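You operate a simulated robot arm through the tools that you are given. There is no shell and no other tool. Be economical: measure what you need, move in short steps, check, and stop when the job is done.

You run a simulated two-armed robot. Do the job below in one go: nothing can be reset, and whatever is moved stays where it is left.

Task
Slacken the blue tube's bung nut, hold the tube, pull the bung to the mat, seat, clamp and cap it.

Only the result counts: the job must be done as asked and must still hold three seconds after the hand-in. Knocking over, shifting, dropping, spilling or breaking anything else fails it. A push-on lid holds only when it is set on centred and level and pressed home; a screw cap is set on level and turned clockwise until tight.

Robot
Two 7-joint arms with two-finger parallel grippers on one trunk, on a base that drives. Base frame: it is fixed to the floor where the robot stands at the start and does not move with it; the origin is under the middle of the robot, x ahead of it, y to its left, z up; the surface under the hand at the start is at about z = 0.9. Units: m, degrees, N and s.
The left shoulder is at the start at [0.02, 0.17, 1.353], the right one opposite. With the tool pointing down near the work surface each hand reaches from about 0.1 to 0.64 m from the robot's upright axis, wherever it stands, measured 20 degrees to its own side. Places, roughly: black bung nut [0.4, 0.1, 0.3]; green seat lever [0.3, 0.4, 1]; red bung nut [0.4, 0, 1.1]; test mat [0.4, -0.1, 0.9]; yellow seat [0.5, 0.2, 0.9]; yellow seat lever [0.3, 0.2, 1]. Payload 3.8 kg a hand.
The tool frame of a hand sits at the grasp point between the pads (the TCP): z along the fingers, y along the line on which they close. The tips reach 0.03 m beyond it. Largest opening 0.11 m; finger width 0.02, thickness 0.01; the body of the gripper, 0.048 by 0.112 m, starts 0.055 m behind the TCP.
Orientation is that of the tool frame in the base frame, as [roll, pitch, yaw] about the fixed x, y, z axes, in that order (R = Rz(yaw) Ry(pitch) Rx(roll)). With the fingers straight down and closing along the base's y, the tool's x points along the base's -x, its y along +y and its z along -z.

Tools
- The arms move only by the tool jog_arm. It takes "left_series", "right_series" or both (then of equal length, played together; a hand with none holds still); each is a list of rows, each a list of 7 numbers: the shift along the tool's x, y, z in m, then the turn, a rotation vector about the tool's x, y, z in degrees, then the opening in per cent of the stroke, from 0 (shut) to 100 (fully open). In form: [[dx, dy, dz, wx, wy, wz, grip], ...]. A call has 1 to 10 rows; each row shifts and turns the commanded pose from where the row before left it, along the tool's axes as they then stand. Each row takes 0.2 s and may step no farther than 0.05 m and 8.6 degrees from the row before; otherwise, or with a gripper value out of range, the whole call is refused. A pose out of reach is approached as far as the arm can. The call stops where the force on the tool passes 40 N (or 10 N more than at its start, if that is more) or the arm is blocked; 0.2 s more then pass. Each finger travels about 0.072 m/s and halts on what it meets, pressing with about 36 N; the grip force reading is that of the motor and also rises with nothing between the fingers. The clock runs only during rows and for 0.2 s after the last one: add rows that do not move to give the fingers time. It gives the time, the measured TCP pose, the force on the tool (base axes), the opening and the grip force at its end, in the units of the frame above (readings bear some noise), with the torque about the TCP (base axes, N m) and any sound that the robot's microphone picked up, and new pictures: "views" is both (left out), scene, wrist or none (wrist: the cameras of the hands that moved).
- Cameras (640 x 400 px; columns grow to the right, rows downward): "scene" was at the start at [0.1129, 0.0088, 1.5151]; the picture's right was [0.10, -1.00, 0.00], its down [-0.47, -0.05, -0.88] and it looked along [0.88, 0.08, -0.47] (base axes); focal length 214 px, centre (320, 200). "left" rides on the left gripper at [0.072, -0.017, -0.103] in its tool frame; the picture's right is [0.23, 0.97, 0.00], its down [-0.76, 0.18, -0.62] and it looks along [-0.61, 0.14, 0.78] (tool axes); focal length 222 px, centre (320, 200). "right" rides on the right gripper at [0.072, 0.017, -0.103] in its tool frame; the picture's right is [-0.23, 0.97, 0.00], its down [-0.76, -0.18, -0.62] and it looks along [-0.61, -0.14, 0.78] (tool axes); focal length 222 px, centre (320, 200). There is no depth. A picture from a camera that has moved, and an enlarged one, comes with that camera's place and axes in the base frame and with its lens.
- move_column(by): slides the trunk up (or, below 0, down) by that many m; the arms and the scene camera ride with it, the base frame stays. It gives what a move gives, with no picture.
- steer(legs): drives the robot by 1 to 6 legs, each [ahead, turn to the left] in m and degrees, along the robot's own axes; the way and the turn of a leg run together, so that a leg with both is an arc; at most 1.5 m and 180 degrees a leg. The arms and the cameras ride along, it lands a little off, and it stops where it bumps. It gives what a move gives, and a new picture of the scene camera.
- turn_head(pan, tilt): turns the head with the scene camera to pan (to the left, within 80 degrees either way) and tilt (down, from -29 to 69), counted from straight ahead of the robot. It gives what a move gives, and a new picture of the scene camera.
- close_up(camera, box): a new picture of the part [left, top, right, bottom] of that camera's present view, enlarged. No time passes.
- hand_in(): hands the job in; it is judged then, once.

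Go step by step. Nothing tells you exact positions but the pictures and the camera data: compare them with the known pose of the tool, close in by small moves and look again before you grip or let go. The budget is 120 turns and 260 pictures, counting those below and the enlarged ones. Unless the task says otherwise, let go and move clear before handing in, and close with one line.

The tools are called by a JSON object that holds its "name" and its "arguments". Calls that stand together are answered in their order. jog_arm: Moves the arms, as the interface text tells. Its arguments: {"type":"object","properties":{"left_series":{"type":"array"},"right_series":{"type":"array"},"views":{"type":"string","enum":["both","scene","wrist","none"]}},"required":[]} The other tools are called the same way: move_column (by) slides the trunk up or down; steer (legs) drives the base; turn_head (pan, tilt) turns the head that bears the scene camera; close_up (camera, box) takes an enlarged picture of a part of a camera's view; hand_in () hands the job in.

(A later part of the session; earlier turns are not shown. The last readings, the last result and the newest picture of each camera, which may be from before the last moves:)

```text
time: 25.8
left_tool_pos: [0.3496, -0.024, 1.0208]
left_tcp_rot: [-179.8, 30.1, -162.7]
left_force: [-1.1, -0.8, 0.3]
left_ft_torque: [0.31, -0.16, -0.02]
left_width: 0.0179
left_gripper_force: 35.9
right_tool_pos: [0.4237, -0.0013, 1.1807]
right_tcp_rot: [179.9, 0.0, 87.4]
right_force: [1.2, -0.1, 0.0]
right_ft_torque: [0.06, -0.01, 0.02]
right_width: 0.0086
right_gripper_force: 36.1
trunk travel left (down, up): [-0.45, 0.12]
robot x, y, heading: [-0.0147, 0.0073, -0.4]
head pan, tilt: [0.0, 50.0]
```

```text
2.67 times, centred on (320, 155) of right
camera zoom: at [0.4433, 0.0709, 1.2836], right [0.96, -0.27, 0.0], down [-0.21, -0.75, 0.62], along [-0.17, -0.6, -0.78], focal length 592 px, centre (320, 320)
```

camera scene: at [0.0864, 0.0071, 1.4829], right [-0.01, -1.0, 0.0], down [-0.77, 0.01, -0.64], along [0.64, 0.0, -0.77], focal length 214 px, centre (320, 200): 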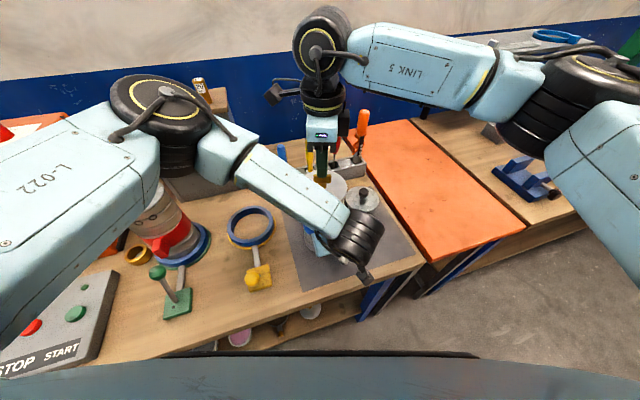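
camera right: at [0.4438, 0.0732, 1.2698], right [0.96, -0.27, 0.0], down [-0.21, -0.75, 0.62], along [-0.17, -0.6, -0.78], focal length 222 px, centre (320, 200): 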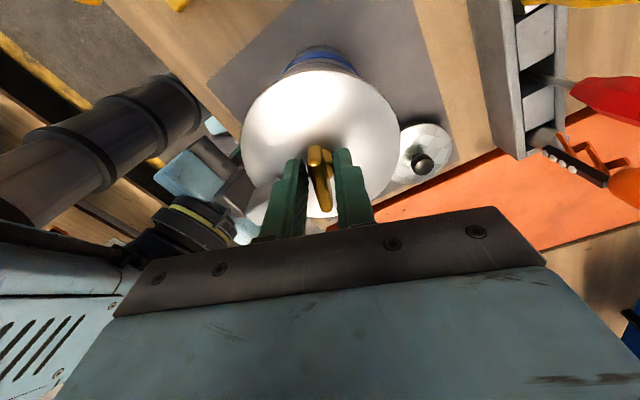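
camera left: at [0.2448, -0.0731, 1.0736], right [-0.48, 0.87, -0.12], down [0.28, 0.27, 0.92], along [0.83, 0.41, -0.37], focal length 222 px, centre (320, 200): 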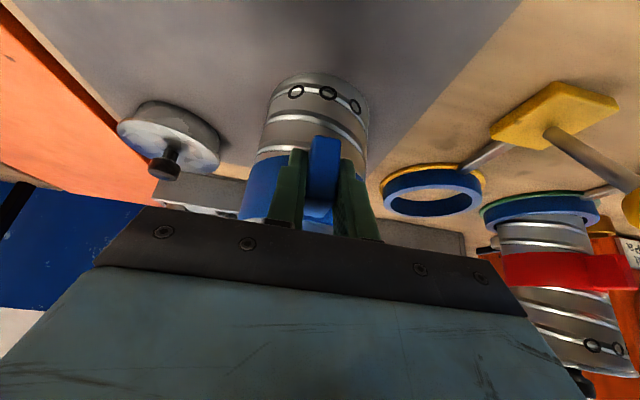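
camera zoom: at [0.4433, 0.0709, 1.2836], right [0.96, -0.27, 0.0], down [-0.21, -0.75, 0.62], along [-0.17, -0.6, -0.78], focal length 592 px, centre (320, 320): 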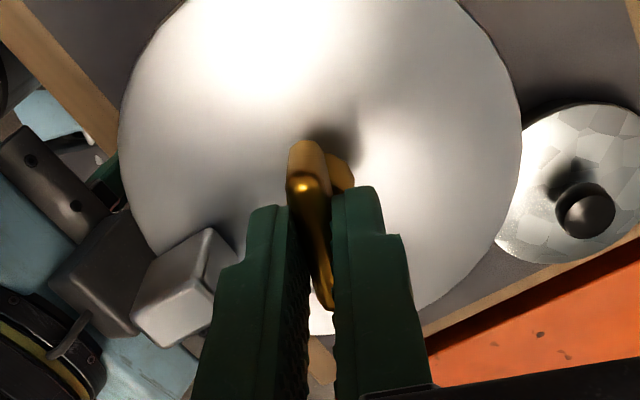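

The pads now grip the bar (0.0086). I start turning counter-clockwise and watch the torque.

{"name": "jog_arm", "arguments": {"right_series": [[0, 0, 0, 0, 0, -4, 0], [0, 0, 0, 0, 0, -7, 0], [0, 0, 0, 0, 0, -7, 0], [0, 0, 0, 0, 0, -7, 0], [0, 0, 0, 0, 0, -7, 0]], "views": "wrist"}}

```text
time: 27.0
left_tool_pos: [0.3505, -0.0234, 1.0225]
left_tcp_rot: [-179.8, 30.1, -162.5]
left_force: [-1.1, -0.9, 0.0]
left_ft_torque: [0.17, -0.01, 0.03]
left_width: 0.0177
left_gripper_force: 36.1
right_tool_pos: [0.422, -0.0015, 1.1799]
right_tcp_rot: [179.9, 0.0, 119.5]
right_force: [1.0, 0.9, 0.5]
right_ft_torque: [0.08, 0.02, 0.0]
right_width: 0.0084
right_gripper_force: 35.7
trunk travel left (down, up): [-0.45, 0.12]
robot x, y, heading: [-0.0122, 0.0099, -0.2]
head pan, tilt: [0.0, 50.0]
camera right: at [0.4015, 0.0691, 1.2836], right [0.96, 0.28, 0.0], down [0.22, -0.75, 0.62], along [0.18, -0.6, -0.78], focal length 222 px, centre (320, 200)
```

right: 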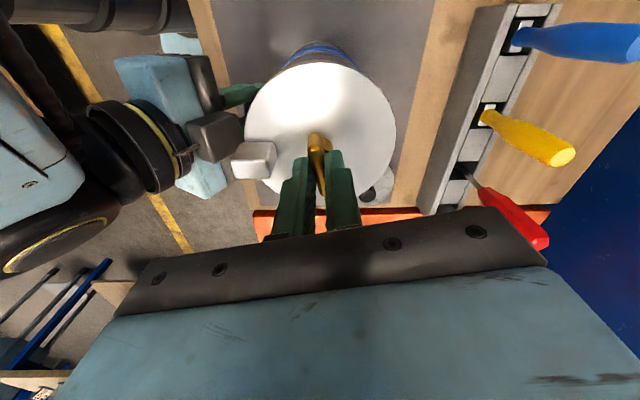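

The nut turns with the hand with little torque. Continuing the stroke.

{"name": "jog_arm", "arguments": {"right_series": [[0, 0, 0, 0, 0, -8, 0], [0, 0, 0, 0, 0, -8, 0], [0, 0, 0, 0, 0, -8, 0], [0, 0, 0, 0, 0, -8, 0], [0, 0, 0, 0, 0, -8, 0], [0, 0, 0, 0, 0, -8, 0], [0, 0, 0, 0, 0, -8, 0], [0, 0, 0, 0, 0, -8, 0], [0, 0, 0, 0, 0, -8, 0], [0, 0, 0, 0, 0, -8, 0]], "views": "wrist"}}

```text
time: 29.2
left_tool_pos: [0.3494, -0.0247, 1.0206]
left_tcp_rot: [-179.8, 30.1, -162.6]
left_force: [-0.7, -0.3, 2.1]
left_ft_torque: [0.18, 0.1, 0.06]
left_width: 0.0177
left_gripper_force: 35.9
right_tool_pos: [0.4234, -0.0021, 1.18]
right_tcp_rot: [-180.0, 0.2, -160.4]
right_force: [0.3, 0.0, 0.7]
right_ft_torque: [0.01, 0.0, -0.01]
right_width: 0.0085
right_gripper_force: 36.1
trunk travel left (down, up): [-0.45, 0.12]
robot x, y, heading: [-0.0146, 0.0094, -0.2]
head pan, tilt: [0.0, 50.0]
camera right: at [0.3492, -0.0108, 1.2839], right [-0.11, 0.99, 0.0], down [0.78, 0.09, 0.62], along [0.62, 0.07, -0.78], focal length 222 px, centre (320, 200)
```

right: 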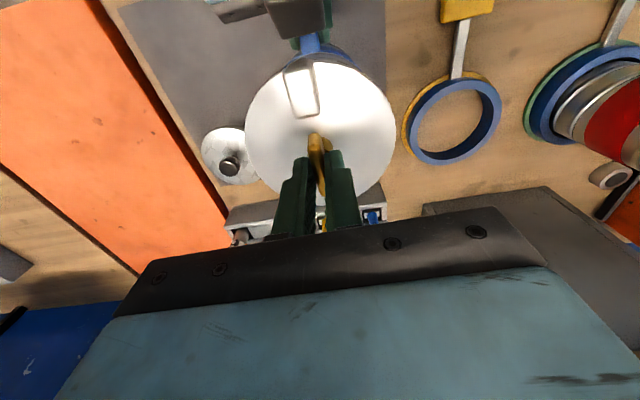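

112° turned, nothing binding. Another 80°.

{"name": "jog_arm", "arguments": {"right_series": [[0, 0, 0, 0, 0, -8, 0], [0, 0, 0, 0, 0, -8, 0], [0, 0, 0, 0, 0, -8, 0], [0, 0, 0, 0, 0, -8, 0], [0, 0, 0, 0, 0, -8, 0], [0, 0, 0, 0, 0, -8, 0], [0, 0, 0, 0, 0, -8, 0], [0, 0, 0, 0, 0, -8, 0], [0, 0, 0, 0, 0, -8, 0], [0, 0, 0, 0, 0, -8, 0]], "views": "both"}}

```text
time: 31.4
left_tool_pos: [0.3493, -0.0244, 1.0209]
left_tcp_rot: [-179.8, 30.0, -162.6]
left_force: [-1.8, -2.1, -0.2]
left_ft_torque: [0.5, -0.54, -0.05]
left_width: 0.0177
left_gripper_force: 35.7
right_tool_pos: [0.4236, -0.0018, 1.1805]
right_tcp_rot: [-179.9, 0.0, -112.6]
right_force: [4.7, 0.6, 5.6]
right_ft_torque: [-0.23, 0.0, -0.01]
right_width: 0.0083
right_gripper_force: 36.2
right hand out of reach, approached as far as the arm can: row 7, 8, 9, 10
trunk travel left (down, up): [-0.45, 0.12]
robot x, y, heading: [-0.0109, 0.0109, -0.4]
head pan, tilt: [0.0, 50.0]
camera scene: at [0.0865, 0.0071, 1.4829], right [-0.01, -1.0, 0.0], down [-0.77, 0.01, -0.64], along [0.64, 0.0, -0.77], focal length 214 px, centre (320, 200)
camera right: at [0.3792, -0.0633, 1.2835], right [-0.81, 0.58, 0.0], down [0.46, 0.63, 0.62], along [0.37, 0.51, -0.78], focal length 222 px, centre (320, 200)
```

scene: 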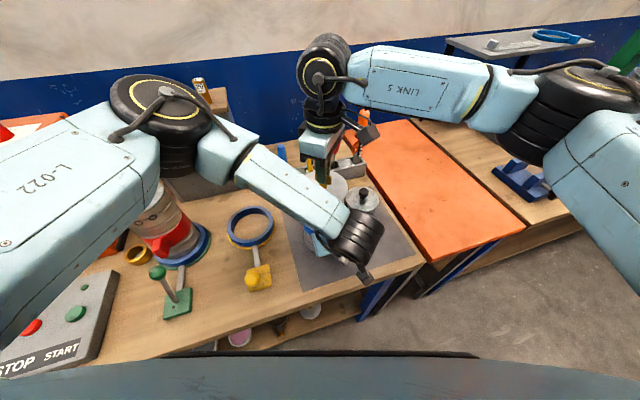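
right: 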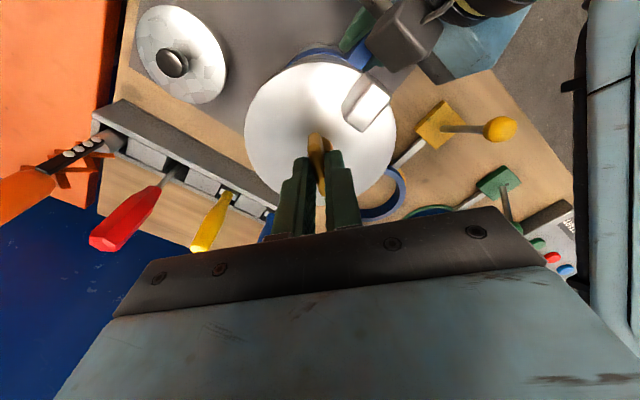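

The wrist has reached its limit after 160° of turn. I release, lift, and rotate back for a second stroke.

{"name": "jog_arm", "arguments": {"right_series": [[0, 0, 0, 0, 0, 0, 30], [0, 0, 0, 0, 0, 0, 30], [0, 0, -0.03, 0, 0, 0, 30], [0, 0, 0, 0, 0, 8, 30], [0, 0, 0, 0, 0, 8, 30], [0, 0, 0, 0, 0, 8, 30], [0, 0, 0, 0, 0, 8, 30], [0, 0, 0, 0, 0, 8, 30], [0, 0, 0, 0, 0, 8, 30], [0, 0, 0, 0, 0, 8, 30]], "views": "none"}}

{"name": "jog_arm", "arguments": {"right_series": [[0, 0, 0, 0, 0, 8, 30], [0, 0, 0, 0, 0, 8, 30], [0, 0, 0, 0, 0, 8, 30], [0, 0, 0, 0, 0, 8, 30], [0, 0, 0, 0, 0, 8, 30], [0, 0, 0, 0, 0, 8, 30], [0, 0, 0, 0, 0, 8, 30], [0, 0, 0, 0, 0, 8, 30], [0, 0, 0, 0, 0, 8, 30], [0, 0, 0, 0, 0, 8, 30]], "views": "wrist"}}

```text
time: 33.6
left_tool_pos: [0.35, -0.0243, 1.0207]
left_tcp_rot: [-179.8, 30.1, -162.6]
left_force: [0.3, 0.0, 0.9]
left_ft_torque: [0.22, 0.27, -0.02]
left_width: 0.0177
left_gripper_force: 36.0
right_tool_pos: [0.4236, -0.0042, 1.2123]
right_tcp_rot: [-180.0, 0.1, -168.8]
right_force: [0.5, 0.4, -0.4]
right_ft_torque: [0.01, -0.04, -0.01]
right_width: 0.033
right_gripper_force: 0.0
trunk travel left (down, up): [-0.45, 0.12]
robot x, y, heading: [-0.0132, 0.0105, -0.3]
head pan, tilt: [0.0, 50.0]
```

```text
time: 35.8
left_tool_pos: [0.349, -0.0242, 1.0207]
left_tcp_rot: [-179.9, 30.1, -162.6]
left_force: [-0.8, -0.4, -0.7]
left_ft_torque: [0.23, 0.24, 0.01]
left_width: 0.0178
left_gripper_force: 36.3
right_tool_pos: [0.4224, -0.002, 1.2089]
right_tcp_rot: [179.8, 0.0, 111.3]
right_force: [0.1, 0.1, 0.2]
right_ft_torque: [0.0, 0.01, 0.0]
right_width: 0.0329
right_gripper_force: 0.0
trunk travel left (down, up): [-0.45, 0.12]
robot x, y, heading: [-0.0103, 0.007, -0.6]
head pan, tilt: [0.0, 50.0]
camera right: at [0.4127, 0.0712, 1.3129], right [0.99, 0.14, 0.0], down [0.11, -0.77, 0.62], along [0.09, -0.62, -0.78], focal length 222 px, centre (320, 200)
```

right: 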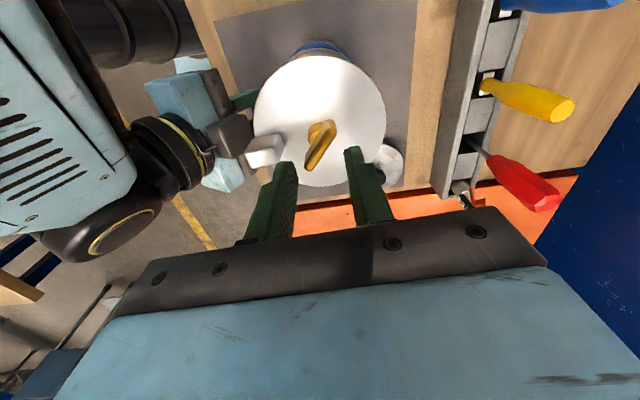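

Another 44° back brings the pads parallel to the bar again; then I lower and grip.

{"name": "jog_arm", "arguments": {"right_series": [[0, 0, 0, 0, 0, 8, 30], [0, 0, 0, 0, 0, 8, 30], [0, 0, 0, 0, 0, 8, 30], [0, 0, 0, 0, 0, 8, 30], [0, 0, 0, 0, 0, 8, 30], [0, 0, 0, 0, 0, 4, 30], [0, 0, 0.02, 0, 0, 0, 30], [0, 0, 0.008, 0, 0, 0, 30], [0, 0, 0, 0, 0, 0, 30]], "views": "none"}}

{"name": "close_up", "arguments": {"camera": "right", "box": [220, 80, 420, 230]}}

```text
time: 37.8
left_tool_pos: [0.3485, -0.0235, 1.021]
left_tcp_rot: [-179.9, 30.1, -162.7]
left_force: [-0.3, 0.1, -0.3]
left_ft_torque: [0.26, 0.18, -0.02]
left_width: 0.0177
left_gripper_force: 36.0
right_tool_pos: [0.4222, -0.0032, 1.1829]
right_tcp_rot: [179.7, 0.0, 67.4]
right_force: [-0.3, 0.0, -0.7]
right_ft_torque: [-0.03, -0.01, -0.01]
right_width: 0.0332
right_gripper_force: 0.0
trunk travel left (down, up): [-0.45, 0.12]
robot x, y, heading: [-0.0152, 0.0044, -0.5]
head pan, tilt: [0.0, 50.0]
```

```text
2.67 times, centred on (320, 155) of right
camera zoom: at [0.4659, 0.0567, 1.2854], right [0.81, -0.58, 0.0], down [-0.46, -0.63, 0.62], along [-0.36, -0.51, -0.78], focal length 592 px, centre (320, 320)
```

zoom: 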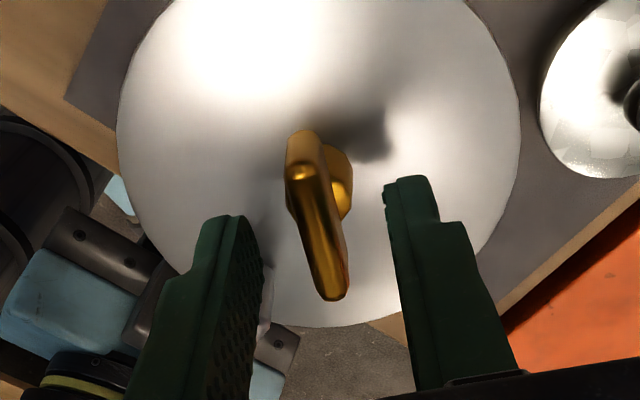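

Lined up. I close and turn the second stroke.

{"name": "jog_arm", "arguments": {"right_series": [[0, 0, 0.002, 0, 0, 0, 0], [0, 0, 0, 0, 0, 0, 0], [0, 0, 0, 0, 0, 0, 0], [0, 0, 0, 0, 0, -8, 0], [0, 0, 0, 0, 0, -8, 0], [0, 0, 0, 0, 0, -8, 0], [0, 0, 0, 0, 0, -8, 0], [0, 0, 0, 0, 0, -8, 0], [0, 0, 0, 0, 0, -8, 0], [0, 0, 0, 0, 0, -8, 0]], "views": "none"}}

{"name": "jog_arm", "arguments": {"right_series": [[0, 0, 0, 0, 0, -8, 0], [0, 0, 0, 0, 0, -8, 0], [0, 0, 0, 0, 0, -8, 0], [0, 0, 0, 0, 0, -8, 0], [0, 0, 0, 0, 0, -8, 0], [0, 0, 0, 0, 0, -8, 0], [0, 0, 0, 0, 0, -8, 0], [0, 0, 0, 0, 0, -8, 0], [0, 0, 0, 0, 0, -8, 0], [0, 0, 0, 0, 0, -8, 0]], "views": "wrist"}}

```text
time: 40.0
left_tool_pos: [0.3505, -0.0234, 1.021]
left_tcp_rot: [-179.8, 30.2, -162.6]
left_force: [1.9, -0.9, -0.5]
left_ft_torque: [0.5, -0.45, 0.36]
left_width: 0.018
left_gripper_force: 36.4
right_tool_pos: [0.423, -0.0016, 1.1806]
right_tcp_rot: [179.9, -0.1, 123.4]
right_force: [1.4, 1.3, 9.2]
right_ft_torque: [0.47, 0.28, -0.64]
right_width: 0.0089
right_gripper_force: 36.1
trunk travel left (down, up): [-0.45, 0.12]
robot x, y, heading: [-0.0153, 0.0062, -0.7]
head pan, tilt: [0.0, 50.0]
```

```text
time: 42.2
left_tool_pos: [0.3494, -0.0233, 1.0215]
left_tcp_rot: [-179.8, 30.1, -162.5]
left_force: [4.2, -6.0, -1.4]
left_ft_torque: [0.05, 0.64, 0.24]
left_width: 0.0178
left_gripper_force: 35.9
right_tool_pos: [0.4233, -0.0019, 1.1808]
right_tcp_rot: [-180.0, 0.1, -156.7]
right_force: [-1.6, 3.4, 13.0]
right_ft_torque: [0.03, 0.2, -0.78]
right_width: 0.0092
right_gripper_force: 35.7
trunk travel left (down, up): [-0.45, 0.12]
robot x, y, heading: [-0.0114, 0.0074, -0.5]
head pan, tilt: [0.0, 50.0]
camera right: at [0.3497, -0.016, 1.2833], right [-0.18, 0.98, 0.0], down [0.77, 0.14, 0.63], along [0.62, 0.11, -0.78], focal length 222 px, centre (320, 200)
```

right: 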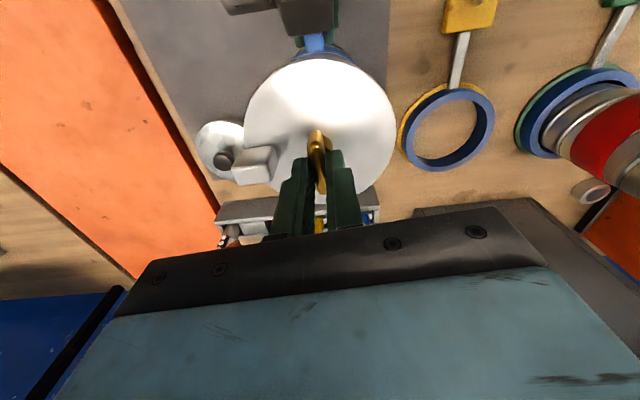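

The block on the plate has now turned with the nut, so the nut is at its end and the bung is loose in the tube. I pull straight up in small steps while the left hand holds the tube.

{"name": "jog_arm", "arguments": {"right_series": [[0, 0, -0.004, 0, 0, 2, 0], [0, 0, -0.004, 0, 0, 0, 0], [0, 0, -0.006, 0, 0, 0, 0], [0, 0, -0.008, 0, 0, 0, 0], [0, 0, -0.008, 0, 0, 0, 0], [0, 0, 0, 0, 0, 0, 0]], "views": "wrist"}}

{"name": "close_up", "arguments": {"camera": "scene", "box": [280, 130, 420, 230]}}

```text
time: 43.6
left_tool_pos: [0.3508, -0.022, 1.0224]
left_tcp_rot: [-179.7, 30.2, -162.6]
left_force: [1.7, 1.5, 2.7]
left_ft_torque: [0.34, 0.2, 0.05]
left_width: 0.018
left_gripper_force: 36.4
right_tool_pos: [0.4217, -0.0019, 1.2106]
right_tcp_rot: [-180.0, 0.1, -158.6]
right_force: [0.6, 0.2, 0.4]
right_ft_torque: [0.01, -0.02, -0.04]
right_width: 0.0
right_gripper_force: 36.0
trunk travel left (down, up): [-0.45, 0.12]
robot x, y, heading: [-0.0159, 0.0049, -0.2]
head pan, tilt: [0.0, 50.0]
camera right: at [0.3482, -0.0126, 1.3145], right [-0.14, 0.99, 0.0], down [0.77, 0.11, 0.62], along [0.62, 0.09, -0.78], focal length 222 px, centre (320, 200)
```

right: 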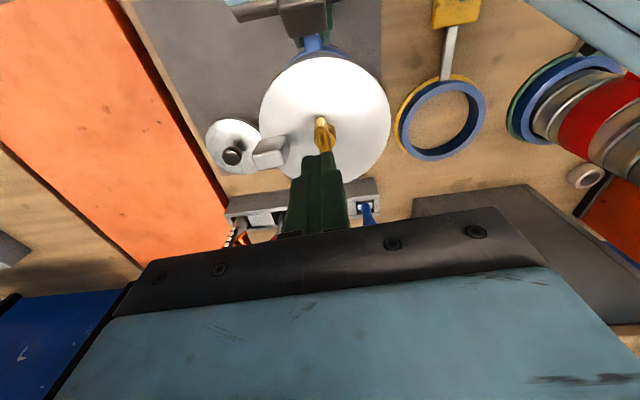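

```text
4.00 times, centred on (350, 180) of scene
camera zoom: at [0.0864, 0.0073, 1.4829], right [-0.01, -1.0, 0.0], down [-0.77, 0.01, -0.64], along [0.64, 0.0, -0.77], focal length 858 px, centre (200, 280)
```

zoom: 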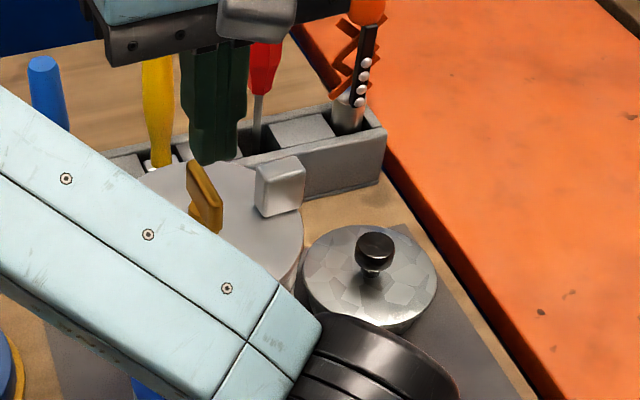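

The pads slipped off the bar. I'll take the hub under the bar instead (full pad contact): open, go down deeper, close.

{"name": "jog_arm", "arguments": {"right_series": [[0, 0, 0, 0, 0, 0, 30], [0, 0, 0, 0, 0, 0, 30], [0, 0, 0.02, 0, 0, 0, 30], [0, 0, 0.016, 0, 0, 0, 30], [0, 0, 0.0095, 0, 0, 0, 30], [0, 0, 0, 0, 0, 0, 30], [0, 0, 0, 0, 0, 0, 0], [0, 0, 0, 0, 0, 0, 0], [0, 0, 0, 0, 0, 0, 0]], "views": "wrist"}}

```text
time: 45.6
left_tool_pos: [0.3514, -0.0237, 1.0227]
left_tcp_rot: [-179.8, 30.1, -162.5]
left_force: [2.4, -0.4, 1.0]
left_ft_torque: [0.33, 0.13, -0.05]
left_width: 0.0177
left_gripper_force: 35.5
right_tool_pos: [0.4219, -0.0011, 1.1651]
right_tcp_rot: [-179.9, 0.2, -158.6]
right_force: [-0.6, 2.3, -0.3]
right_ft_torque: [0.24, -0.04, 0.0]
right_width: 0.0192
right_gripper_force: 36.0
trunk travel left (down, up): [-0.45, 0.12]
robot x, y, heading: [-0.0129, 0.0088, -0.3]
head pan, tilt: [0.0, 50.0]
camera right: at [0.3484, -0.0121, 1.2682], right [-0.14, 0.99, 0.0], down [0.77, 0.11, 0.62], along [0.62, 0.09, -0.78], focal length 222 px, centre (320, 200)
```

right: 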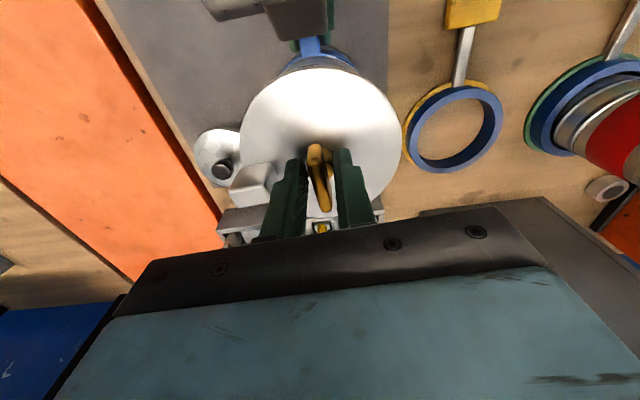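

Hub gripped (0.019). I pull up gently in small steps and read the forces.

{"name": "jog_arm", "arguments": {"right_series": [[0, 0, -0.003, 0, 0, 0, 0], [0, 0, -0.003, 0, 0, 0, 0], [0, 0, -0.004, 0, 0, 0, 0]], "views": "wrist"}}

```text
time: 46.4
left_tool_pos: [0.3499, -0.0235, 1.0218]
left_tcp_rot: [-179.8, 30.2, -162.7]
left_force: [-0.6, 0.4, 4.0]
left_ft_torque: [0.31, -0.1, 0.02]
left_width: 0.0178
left_gripper_force: 36.7
right_tool_pos: [0.4225, -0.0028, 1.1749]
right_tcp_rot: [180.0, 0.0, -158.5]
right_force: [-0.3, -0.7, -6.4]
right_ft_torque: [-0.03, 0.04, -0.02]
right_width: 0.019
right_gripper_force: 35.8
trunk travel left (down, up): [-0.45, 0.12]
robot x, y, heading: [-0.0133, 0.0072, -0.2]
head pan, tilt: [0.0, 50.0]
camera right: at [0.3482, -0.0126, 1.2781], right [-0.14, 0.99, 0.0], down [0.77, 0.11, 0.62], along [0.62, 0.09, -0.78], focal length 222 px, centre (320, 200)
```

right: 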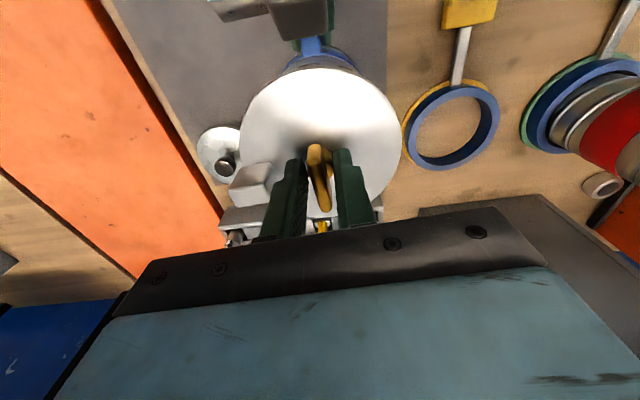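

The bung is coming out with the hand (6 N, left hand unmoved). I keep lifting until it's clear.

{"name": "jog_arm", "arguments": {"right_series": [[0, 0, -0.01, 0, 0, 0, 0], [0, 0, -0.015, 0, 0, 0, 0], [0, 0, -0.015, 0, 0, 0, 0], [0, 0, -0.02, 0, 0, 0, 0], [0, 0, -0.02, 0, 0, 0, 0], [0, 0, -0.02, 0, 0, 0, 0], [0, 0, 0, 0, 0, 0, 0]], "views": "both"}}

{"name": "close_up", "arguments": {"camera": "scene", "box": [260, 80, 420, 230]}}

```text
time: 48.0
left_tool_pos: [0.3488, -0.0224, 1.0207]
left_tcp_rot: [-179.9, 30.1, -162.5]
left_force: [-0.2, -0.2, 3.3]
left_ft_torque: [0.31, 0.0, -0.01]
left_width: 0.0177
left_gripper_force: 35.9
right_tool_pos: [0.4237, -0.0042, 1.2762]
right_tcp_rot: [179.9, 0.1, -158.6]
right_force: [0.4, -0.1, -3.8]
right_ft_torque: [-0.03, 0.02, 0.0]
right_width: 0.0187
right_gripper_force: 35.7
trunk travel left (down, up): [-0.45, 0.12]
robot x, y, heading: [-0.0134, 0.0061, -0.4]
head pan, tilt: [0.0, 50.0]
camera scene: at [0.0864, 0.0071, 1.4828], right [-0.01, -1.0, 0.0], down [-0.77, 0.01, -0.64], along [0.64, 0.0, -0.77], focal length 214 px, centre (320, 200)
camera right: at [0.3501, -0.0143, 1.3801], right [-0.14, 0.99, 0.0], down [0.77, 0.11, 0.62], along [0.62, 0.09, -0.78], focal length 222 px, centre (320, 200)
```

scene: 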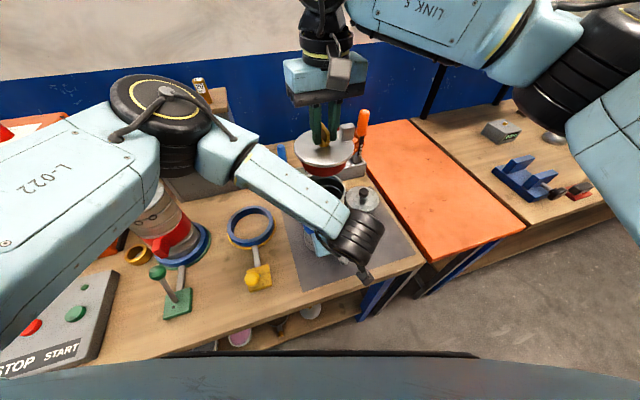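
right: 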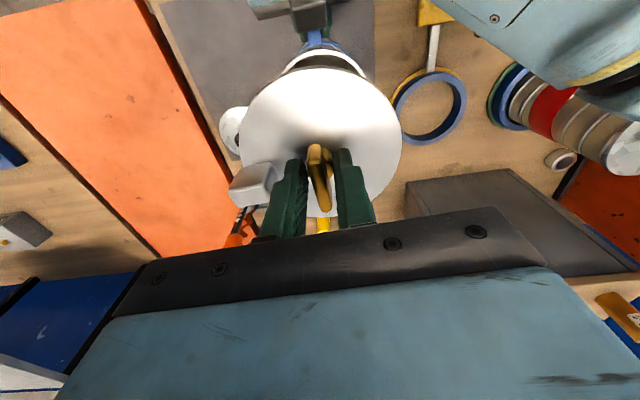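

```text
2.67 times, centred on (340, 155) of scene
camera zoom: at [0.0864, 0.0071, 1.4828], right [-0.01, -1.0, 0.0], down [-0.77, 0.01, -0.64], along [0.64, 0.0, -0.77], focal length 572 px, centre (267, 320)
```

zoom: 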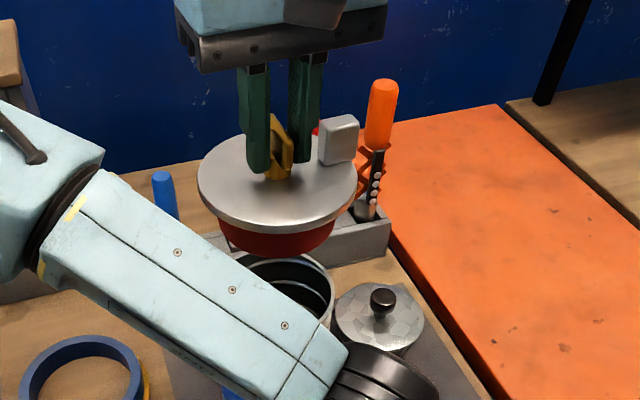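

The red bung is out, and the spot at about [0.415, -0.17] on the mat is free. I carry it there and lower it to just above the mat.

{"name": "jog_arm", "arguments": {"right_series": [[0.0172, -0.0378, 0, 0, 0, 0, 0], [0.0172, -0.0378, 0, 0, 0, 0, 0], [0.0172, -0.0378, 0, 0, 0, 0, 0], [0.0172, -0.0378, 0, 0, 0, 0, 0], [0, 0, 0.045, 0, 0, 0, 0], [0, 0, 0.045, 0, 0, 0, 0], [0, 0, 0.045, 0, 0, 0, 0], [0, 0, 0.045, 0, 0, 0, 0], [0, 0, 0.045, 0, 0, 0, 0], [0, 0, 0, 0, 0, 0, 0]], "views": "both"}}

{"name": "close_up", "arguments": {"camera": "scene", "box": [300, 130, 460, 260]}}

```text
time: 50.2
left_tool_pos: [0.3492, -0.0245, 1.0202]
left_tcp_rot: [-179.8, 30.0, -162.6]
left_force: [-0.9, 0.1, 3.4]
left_ft_torque: [0.28, 0.25, 0.05]
left_width: 0.0179
left_gripper_force: 36.1
right_tool_pos: [0.4164, -0.1693, 1.0485]
right_tcp_rot: [179.9, 0.1, -158.7]
right_force: [1.0, -0.7, -3.8]
right_ft_torque: [0.01, -0.01, -0.01]
right_width: 0.0189
right_gripper_force: 36.5
trunk travel left (down, up): [-0.45, 0.12]
robot x, y, heading: [-0.0171, 0.0019, -0.4]
head pan, tilt: [0.0, 50.0]
camera scene: at [0.0862, 0.007, 1.4829], right [-0.01, -1.0, 0.0], down [-0.77, 0.01, -0.64], along [0.64, 0.0, -0.77], focal length 214 px, centre (320, 200)
camera right: at [0.3439, -0.1797, 1.1521], right [-0.14, 0.99, 0.0], down [0.77, 0.11, 0.62], along [0.62, 0.09, -0.78], focal length 222 px, centre (320, 200)
```

scene: 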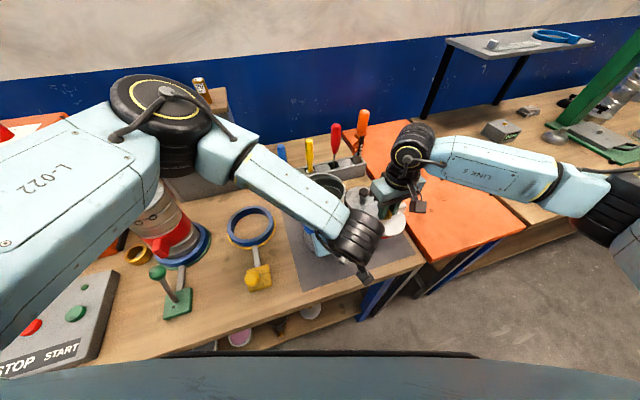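
right: 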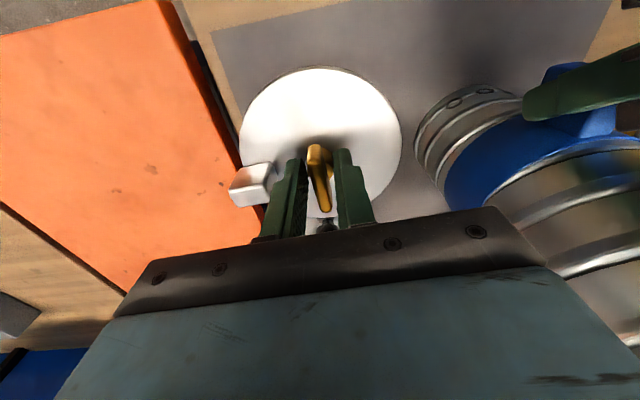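

```text
3.08 times, centred on (380, 195) of scene
camera zoom: at [0.0862, 0.007, 1.4829], right [-0.01, -1.0, 0.0], down [-0.77, 0.01, -0.64], along [0.64, 0.0, -0.77], focal length 660 px, centre (135, 215)
```

zoom: 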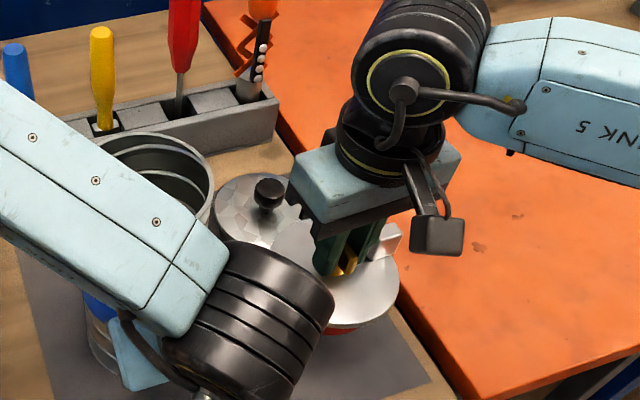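

Position is good, well within the mat. I lower gently to contact.

{"name": "jog_arm", "arguments": {"right_series": [[0, 0, 0.02, 0, 0, 0, 0], [0, 0, 0.015, 0, 0, 0, 0], [0, 0, 0.01, 0, 0, 0, 0], [0, 0, 0.005, 0, 0, 0, 0], [0, 0, 0.005, 0, 0, 0, 0], [0, 0, 0, 0, 0, 0, 0]], "views": "wrist"}}

```text
time: 51.6
left_tool_pos: [0.3487, -0.0236, 1.0208]
left_tcp_rot: [-179.8, 30.1, -162.6]
left_force: [-2.4, 0.0, 2.7]
left_ft_torque: [0.21, 0.3, 0.11]
left_width: 0.018
left_gripper_force: 35.7
right_tool_pos: [0.4131, -0.1688, 0.9946]
right_tcp_rot: [180.0, 0.0, -158.6]
right_force: [-1.5, -0.5, -3.4]
right_ft_torque: [-0.02, 0.01, 0.02]
right_width: 0.0192
right_gripper_force: 36.1
trunk travel left (down, up): [-0.45, 0.12]
robot x, y, heading: [-0.0093, 0.0092, -0.2]
head pan, tilt: [0.0, 50.0]
camera right: at [0.3399, -0.1795, 1.0972], right [-0.14, 0.99, 0.0], down [0.77, 0.11, 0.62], along [0.62, 0.09, -0.78], focal length 222 px, centre (320, 200)
```

right: 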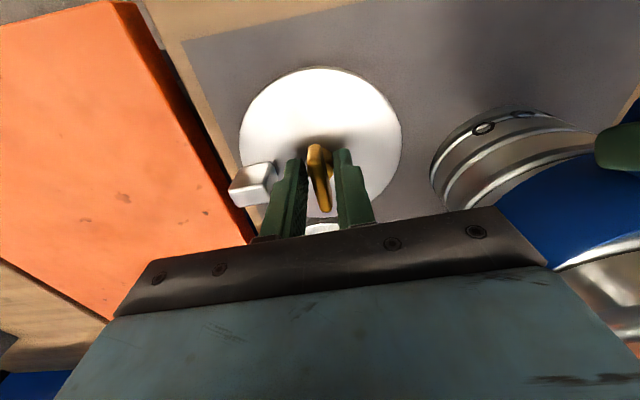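

{"name": "jog_arm", "arguments": {"right_series": [[0, 0, 0.004, 0, 0, 0, 0], [0, 0, 0.004, 0, 0, 0, 0], [0, 0, 0.003, 0, 0, 0, 0], [0, 0, 0.003, 0, 0, 0, 0]], "views": "none"}}

{"name": "close_up", "arguments": {"camera": "scene", "box": [340, 170, 440, 260]}}

```text
time: 52.6
left_tool_pos: [0.3491, -0.0243, 1.0206]
left_tcp_rot: [-179.8, 30.2, -162.6]
left_force: [-1.9, -0.6, 2.1]
left_ft_torque: [0.18, 0.27, 0.1]
left_width: 0.0176
left_gripper_force: 35.8
right_tool_pos: [0.4137, -0.1679, 0.9806]
right_tcp_rot: [-179.9, 0.1, -158.7]
right_force: [0.4, -0.1, -2.7]
right_ft_torque: [0.01, 0.01, 0.02]
right_width: 0.0188
right_gripper_force: 36.1
trunk travel left (down, up): [-0.45, 0.12]
robot x, y, heading: [-0.0147, 0.009, -0.5]
head pan, tilt: [0.0, 50.0]
```

```text
4.44 times, centred on (390, 215) of scene
camera zoom: at [0.0862, 0.007, 1.4829], right [-0.01, -1.0, 0.0], down [-0.77, 0.01, -0.64], along [0.64, 0.0, -0.77], focal length 953 px, centre (9, 133)
```

zoom: 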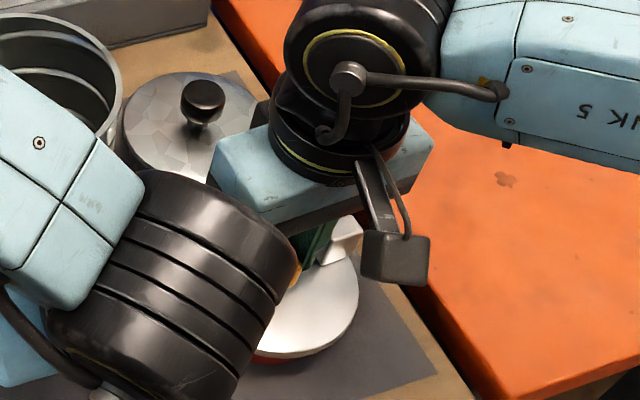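

{"name": "jog_arm", "arguments": {"right_series": [[0, 0, 0.003, 0, 0, 0, 0], [0, 0, 0.003, 0, 0, 0, 0]], "views": "none"}}

{"name": "jog_arm", "arguments": {"right_series": [[0, 0, 0.003, 0, 0, 0, 0], [0, 0, 0.002, 0, 0, 0, 0]], "views": "none"}}

```text
time: 53.2
left_tool_pos: [0.3483, -0.0229, 1.021]
left_tcp_rot: [-179.8, 30.3, -162.5]
left_force: [-0.1, -0.2, 0.3]
left_ft_torque: [-0.05, 0.22, -0.03]
left_width: 0.018
left_gripper_force: 35.9
right_tool_pos: [0.4145, -0.1678, 0.9768]
right_tcp_rot: [-179.9, 0.4, -158.7]
right_force: [-4.7, -2.8, 22.8]
right_ft_torque: [0.13, 0.14, 0.0]
right_width: 0.0191
right_gripper_force: 36.0
trunk travel left (down, up): [-0.45, 0.12]
robot x, y, heading: [-0.0127, 0.0084, -0.3]
head pan, tilt: [0.0, 50.0]
```

```text
time: 53.8
left_tool_pos: [0.3474, -0.0226, 1.0213]
left_tcp_rot: [-179.8, 30.3, -162.5]
left_force: [0.2, 0.0, 0.4]
left_ft_torque: [-0.06, 0.26, 0.01]
left_width: 0.0176
left_gripper_force: 36.7
right_tool_pos: [0.4135, -0.168, 0.9733]
right_tcp_rot: [-179.9, 0.3, -158.7]
right_force: [0.6, -3.4, 33.0]
right_ft_torque: [-0.12, 0.34, -0.02]
right_width: 0.0193
right_gripper_force: 36.1
trunk travel left (down, up): [-0.45, 0.12]
robot x, y, heading: [-0.0164, 0.0087, -0.3]
head pan, tilt: [0.0, 50.0]
```

The bung stands on the mat. I ease up, open and lift clear.

{"name": "jog_arm", "arguments": {"right_series": [[0, 0, -0.004, 0, 0, 0, 0], [0, 0, 0, 0, 0, 0, 30], [0, 0, 0, 0, 0, 0, 30], [0, 0, -0.02, 0, 0, 0, 30], [0, 0, -0.04, 0, 0, 0, 30], [0, 0, -0.045, 0, 0, 0, 30], [0, 0, -0.045, 0, 0, 0, 30], [0, 0, -0.045, 0, 0, 0, 30], [0, 0, 0, 0, 0, 0, 30]], "views": "both"}}

```text
time: 55.8
left_tool_pos: [0.3499, -0.0243, 1.0212]
left_tcp_rot: [-179.9, 30.1, -162.5]
left_force: [-0.9, -1.0, 2.0]
left_ft_torque: [0.23, 0.04, 0.03]
left_width: 0.0178
left_gripper_force: 36.4
right_tool_pos: [0.4103, -0.1696, 1.168]
right_tcp_rot: [179.9, 0.0, -158.5]
right_force: [-0.2, -0.3, -0.2]
right_ft_torque: [-0.03, 0.0, -0.01]
right_width: 0.033
right_gripper_force: 0.1
trunk travel left (down, up): [-0.45, 0.12]
robot x, y, heading: [-0.0123, 0.005, -0.6]
head pan, tilt: [0.0, 50.0]
camera scene: at [0.0863, 0.0068, 1.4829], right [-0.01, -1.0, 0.0], down [-0.77, 0.01, -0.64], along [0.64, 0.0, -0.77], focal length 214 px, centre (320, 200)
camera right: at [0.3365, -0.1793, 1.2719], right [-0.14, 0.99, 0.0], down [0.77, 0.11, 0.62], along [0.62, 0.09, -0.78], focal length 222 px, centre (320, 200)
```

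scene: 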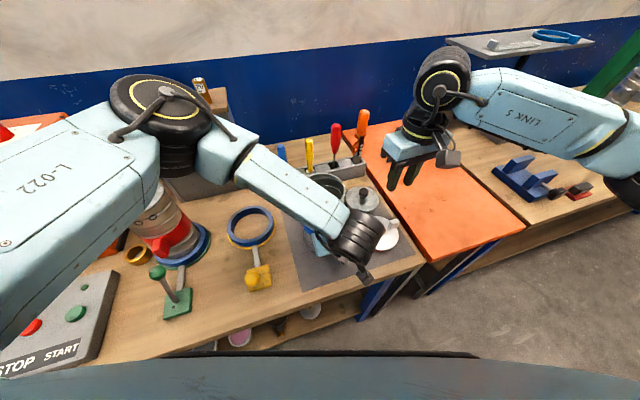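
right: 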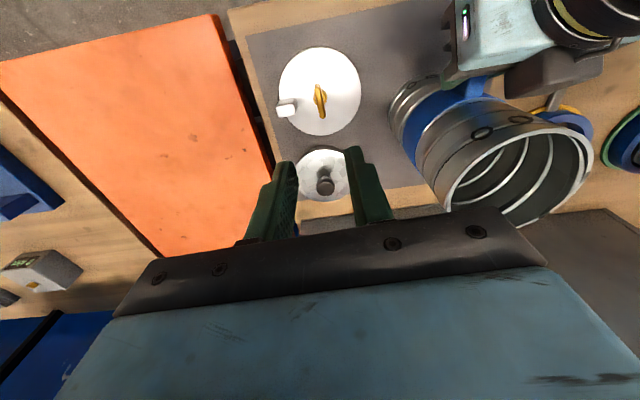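

Bung stands on the mat. Next I measure the yellow seat from the present cameras before lifting the tube.

{"name": "close_up", "arguments": {"camera": "left", "box": [360, 70, 640, 245]}}

{"name": "close_up", "arguments": {"camera": "scene", "box": [210, 190, 310, 310]}}

```text
2.29 times, centred on (500, 158) of left
camera zoom: at [0.2447, -0.0732, 1.0736], right [-0.48, 0.87, -0.12], down [0.28, 0.27, 0.92], along [0.83, 0.41, -0.37], focal length 508 px, centre (-91, 297)
```

zoom: 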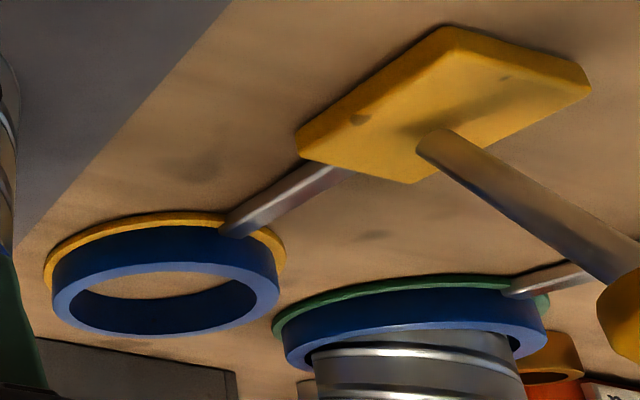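

```text
3.33 times, centred on (260, 250) of scene
camera zoom: at [0.0863, 0.0068, 1.4829], right [-0.01, -1.0, 0.0], down [-0.77, 0.01, -0.64], along [0.64, 0.0, -0.77], focal length 715 px, centre (520, 33)
```

zoom: 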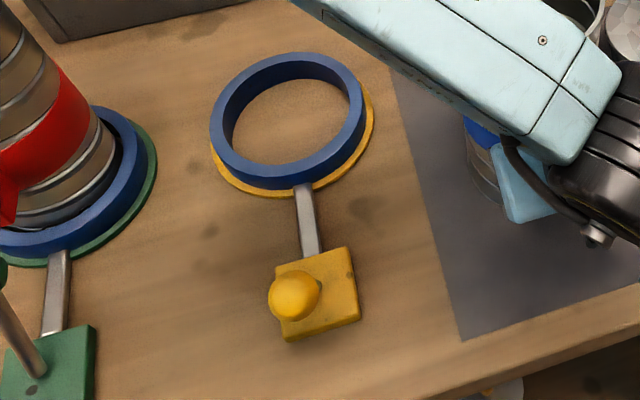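

The seat centre works out at about [0.456, 0.220], ring top z ≈ 0.927. I lift the tube 6 cm straight up and check that it hangs level.

{"name": "jog_arm", "arguments": {"left_series": [[-0.005, 0, -0.0087, 0, 0, 0, 0], [-0.01, 0, -0.0173, 0, 0, 0, 0], [-0.01, 0, -0.0173, 0, 0, 0, 0], [-0.005, 0, -0.0087, 0, 0, 0, 0], [0, 0, 0, 0, 0, 0, 0]], "views": "both"}}

{"name": "close_up", "arguments": {"camera": "right", "box": [360, 40, 640, 230]}}

```text
time: 57.0
left_tool_pos: [0.3492, -0.0219, 1.081]
left_tcp_rot: [-179.8, 30.1, -162.5]
left_force: [-0.4, 0.2, -4.0]
left_ft_torque: [-0.06, 0.22, 0.02]
left_width: 0.018
left_gripper_force: 36.2
right_tool_pos: [0.4121, -0.1687, 1.1699]
right_tcp_rot: [179.9, 0.1, -158.7]
right_force: [0.7, -0.2, 0.4]
right_ft_torque: [-0.04, 0.03, 0.01]
right_width: 0.033
right_gripper_force: 0.2
trunk travel left (down, up): [-0.45, 0.12]
robot x, y, heading: [-0.0126, 0.0107, -0.1]
head pan, tilt: [0.0, 50.0]
camera scene: at [0.0867, 0.0072, 1.4828], right [-0.01, -1.0, 0.0], down [-0.77, 0.01, -0.64], along [0.64, 0.0, -0.77], focal length 214 px, centre (320, 200)
camera left: at [0.245, -0.0713, 1.1329], right [-0.48, 0.87, -0.12], down [0.28, 0.27, 0.92], along [0.83, 0.41, -0.37], focal length 222 px, centre (320, 200)
```

scene: 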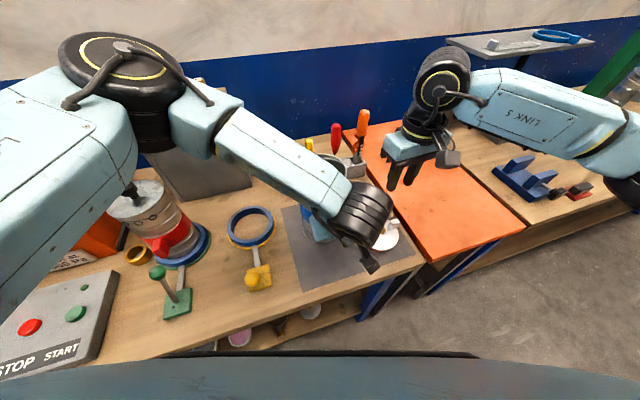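
left: 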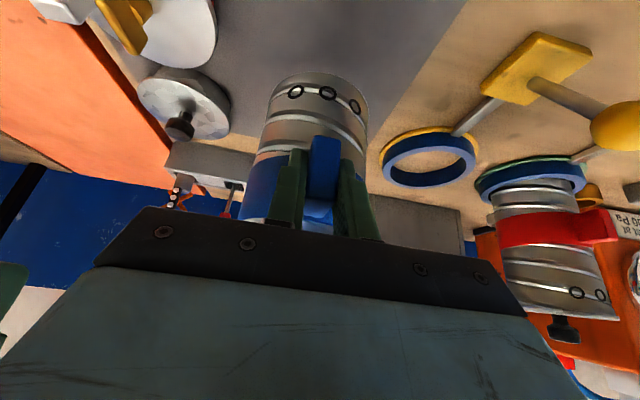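

```text
2.11 times, centred on (500, 135) of right
camera zoom: at [0.337, -0.1789, 1.2714], right [-0.14, 0.99, 0.0], down [0.77, 0.11, 0.62], along [0.62, 0.09, -0.78], focal length 468 px, centre (-59, 337)
```

zoom: 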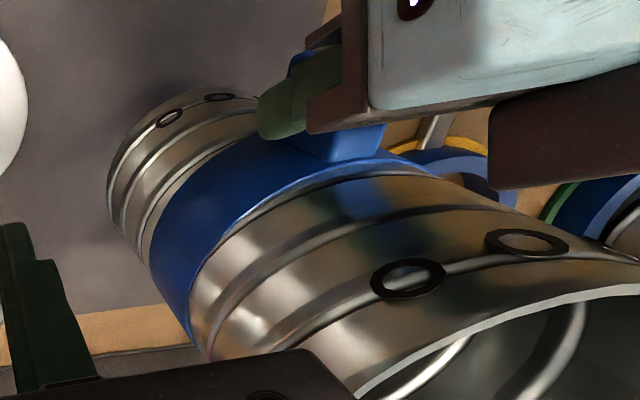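

The tube came up level (about 4 N). I carry it across to above the yellow seat.

{"name": "jog_arm", "arguments": {"left_series": [[-0.0145, 0.0331, 0.0084, 0, 0, 0, 0], [-0.0145, 0.0331, 0.0084, 0, 0, 0, 0], [-0.0145, 0.0331, 0.0084, 0, 0, 0, 0], [-0.0145, 0.0331, 0.0084, 0, 0, 0, 0], [-0.0145, 0.0331, 0.0084, 0, 0, 0, 0], [-0.0145, 0.0331, 0.0084, 0, 0, 0, 0], [0, 0, 0, 0, 0, 0, 0]], "views": "both"}}

{"name": "close_up", "arguments": {"camera": "left", "box": [200, 40, 440, 200]}}

{"name": "close_up", "arguments": {"camera": "scene", "box": [180, 130, 320, 300]}}

```text
time: 58.6
left_tool_pos: [0.3887, 0.1968, 1.0808]
left_tcp_rot: [-180.0, 30.0, -162.6]
left_force: [0.3, -0.2, -3.6]
left_ft_torque: [-0.03, 0.24, -0.04]
left_width: 0.0179
left_gripper_force: 36.1
right_tool_pos: [0.4109, -0.1691, 1.1685]
right_tcp_rot: [-180.0, 0.1, -158.6]
right_force: [0.1, -0.6, -0.1]
right_ft_torque: [0.02, 0.0, 0.02]
right_width: 0.0331
right_gripper_force: 0.0
trunk travel left (down, up): [-0.45, 0.12]
robot x, y, heading: [-0.0102, 0.0072, -0.6]
head pan, tilt: [0.0, 50.0]
camera scene: at [0.087, 0.006, 1.4828], right [-0.01, -1.0, 0.0], down [-0.77, 0.01, -0.64], along [0.64, 0.0, -0.77], focal length 214 px, centre (320, 200)
camera left: at [0.283, 0.1483, 1.1336], right [-0.48, 0.87, -0.12], down [0.28, 0.27, 0.92], along [0.83, 0.41, -0.37], focal length 222 px, centre (320, 200)
```

scene: 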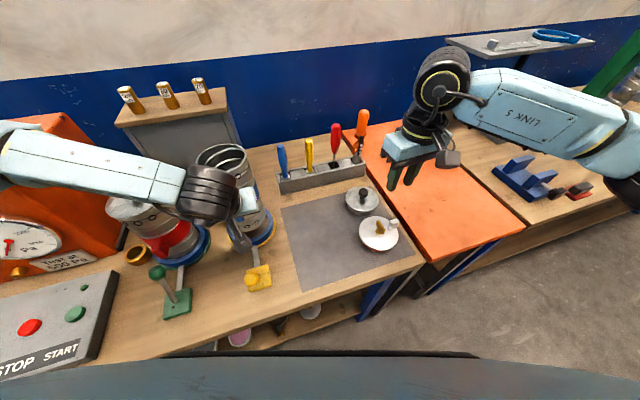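
left: 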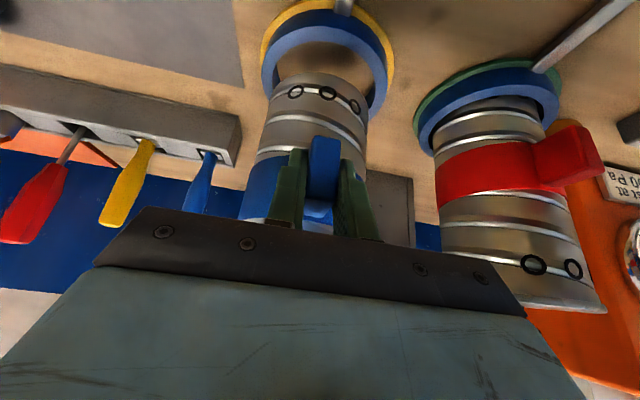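

```text
2.50 times, centred on (320, 120) of left
camera zoom: at [0.283, 0.1483, 1.1336], right [-0.48, 0.87, -0.12], down [0.28, 0.27, 0.92], along [0.83, 0.41, -0.37], focal length 555 px, centre (320, 400)
```

zoom: 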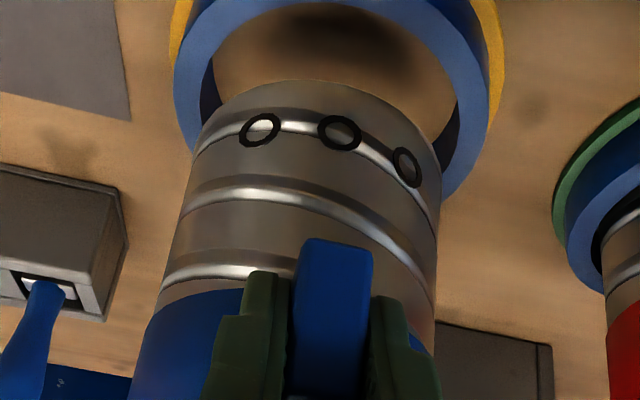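

```text
2.35 times, centred on (250, 215) of scene
camera zoom: at [0.087, 0.006, 1.4828], right [-0.01, -1.0, 0.0], down [-0.77, 0.01, -0.64], along [0.64, 0.0, -0.77], focal length 505 px, centre (485, 165)
```

zoom: 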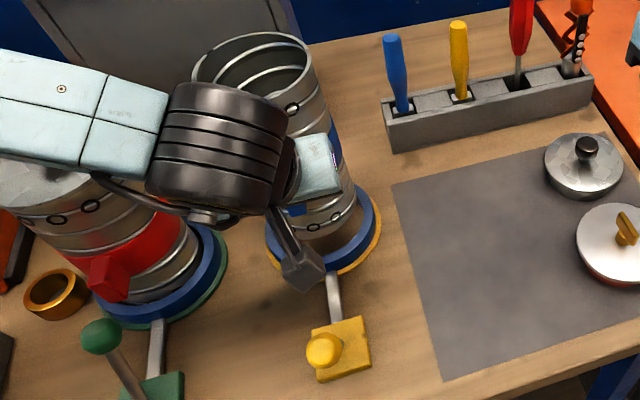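

Tube and ring look concentric within a few mm. I lower to just above the ring and recheck.

{"name": "jog_arm", "arguments": {"left_series": [[0.007, 0, 0.0121, 0, 0, 0, 0], [0.007, 0, 0.0121, 0, 0, 0, 0], [0, 0, 0, 0, 0, 0, 0]], "views": "none"}}

{"name": "close_up", "arguments": {"camera": "left", "box": [200, 20, 440, 180]}}

{"name": "close_up", "arguments": {"camera": "scene", "box": [210, 170, 310, 260]}}

```text
time: 59.4
left_tool_pos: [0.3873, 0.1979, 1.052]
left_tcp_rot: [-179.9, 30.0, -162.6]
left_force: [-0.5, 0.1, -3.6]
left_ft_torque: [-0.07, 0.22, -0.01]
left_width: 0.0176
left_gripper_force: 36.2
right_tool_pos: [0.4107, -0.1678, 1.1686]
right_tcp_rot: [180.0, 0.1, -158.6]
right_force: [-0.6, -0.7, -0.2]
right_ft_torque: [-0.01, -0.03, 0.02]
right_width: 0.0326
right_gripper_force: 0.0
trunk travel left (down, up): [-0.45, 0.12]
robot x, y, heading: [-0.0123, 0.0054, -0.6]
head pan, tilt: [0.0, 50.0]
```

```text
2.50 times, centred on (320, 100) of left
camera zoom: at [0.2823, 0.1482, 1.1046], right [-0.48, 0.87, -0.12], down [0.28, 0.28, 0.92], along [0.83, 0.41, -0.37], focal length 555 px, centre (320, 450)
```

zoom: 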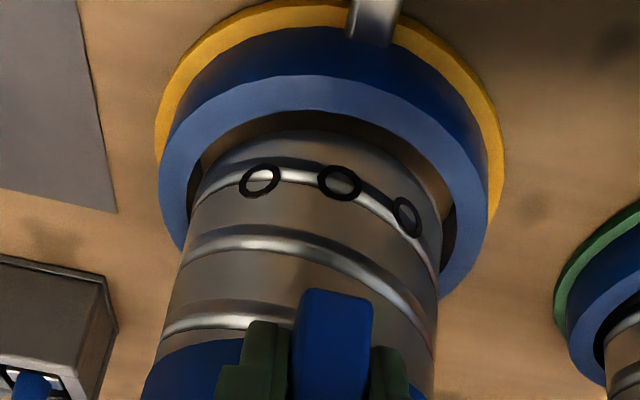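

```text
4.44 times, centred on (260, 215) of scene
camera zoom: at [0.0866, 0.0072, 1.4828], right [-0.01, -1.0, 0.0], down [-0.77, 0.01, -0.64], along [0.64, 0.0, -0.77], focal length 953 px, centre (587, 133)
```

zoom: 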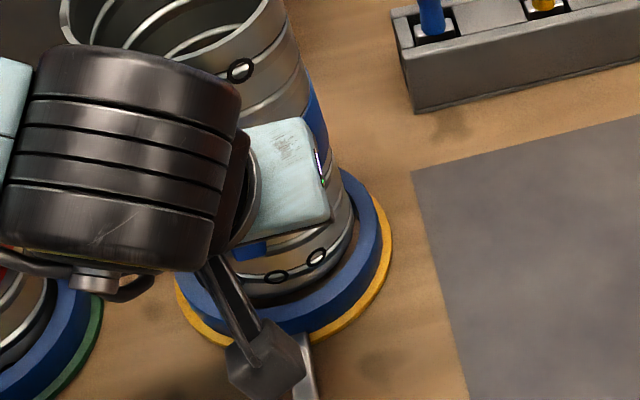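

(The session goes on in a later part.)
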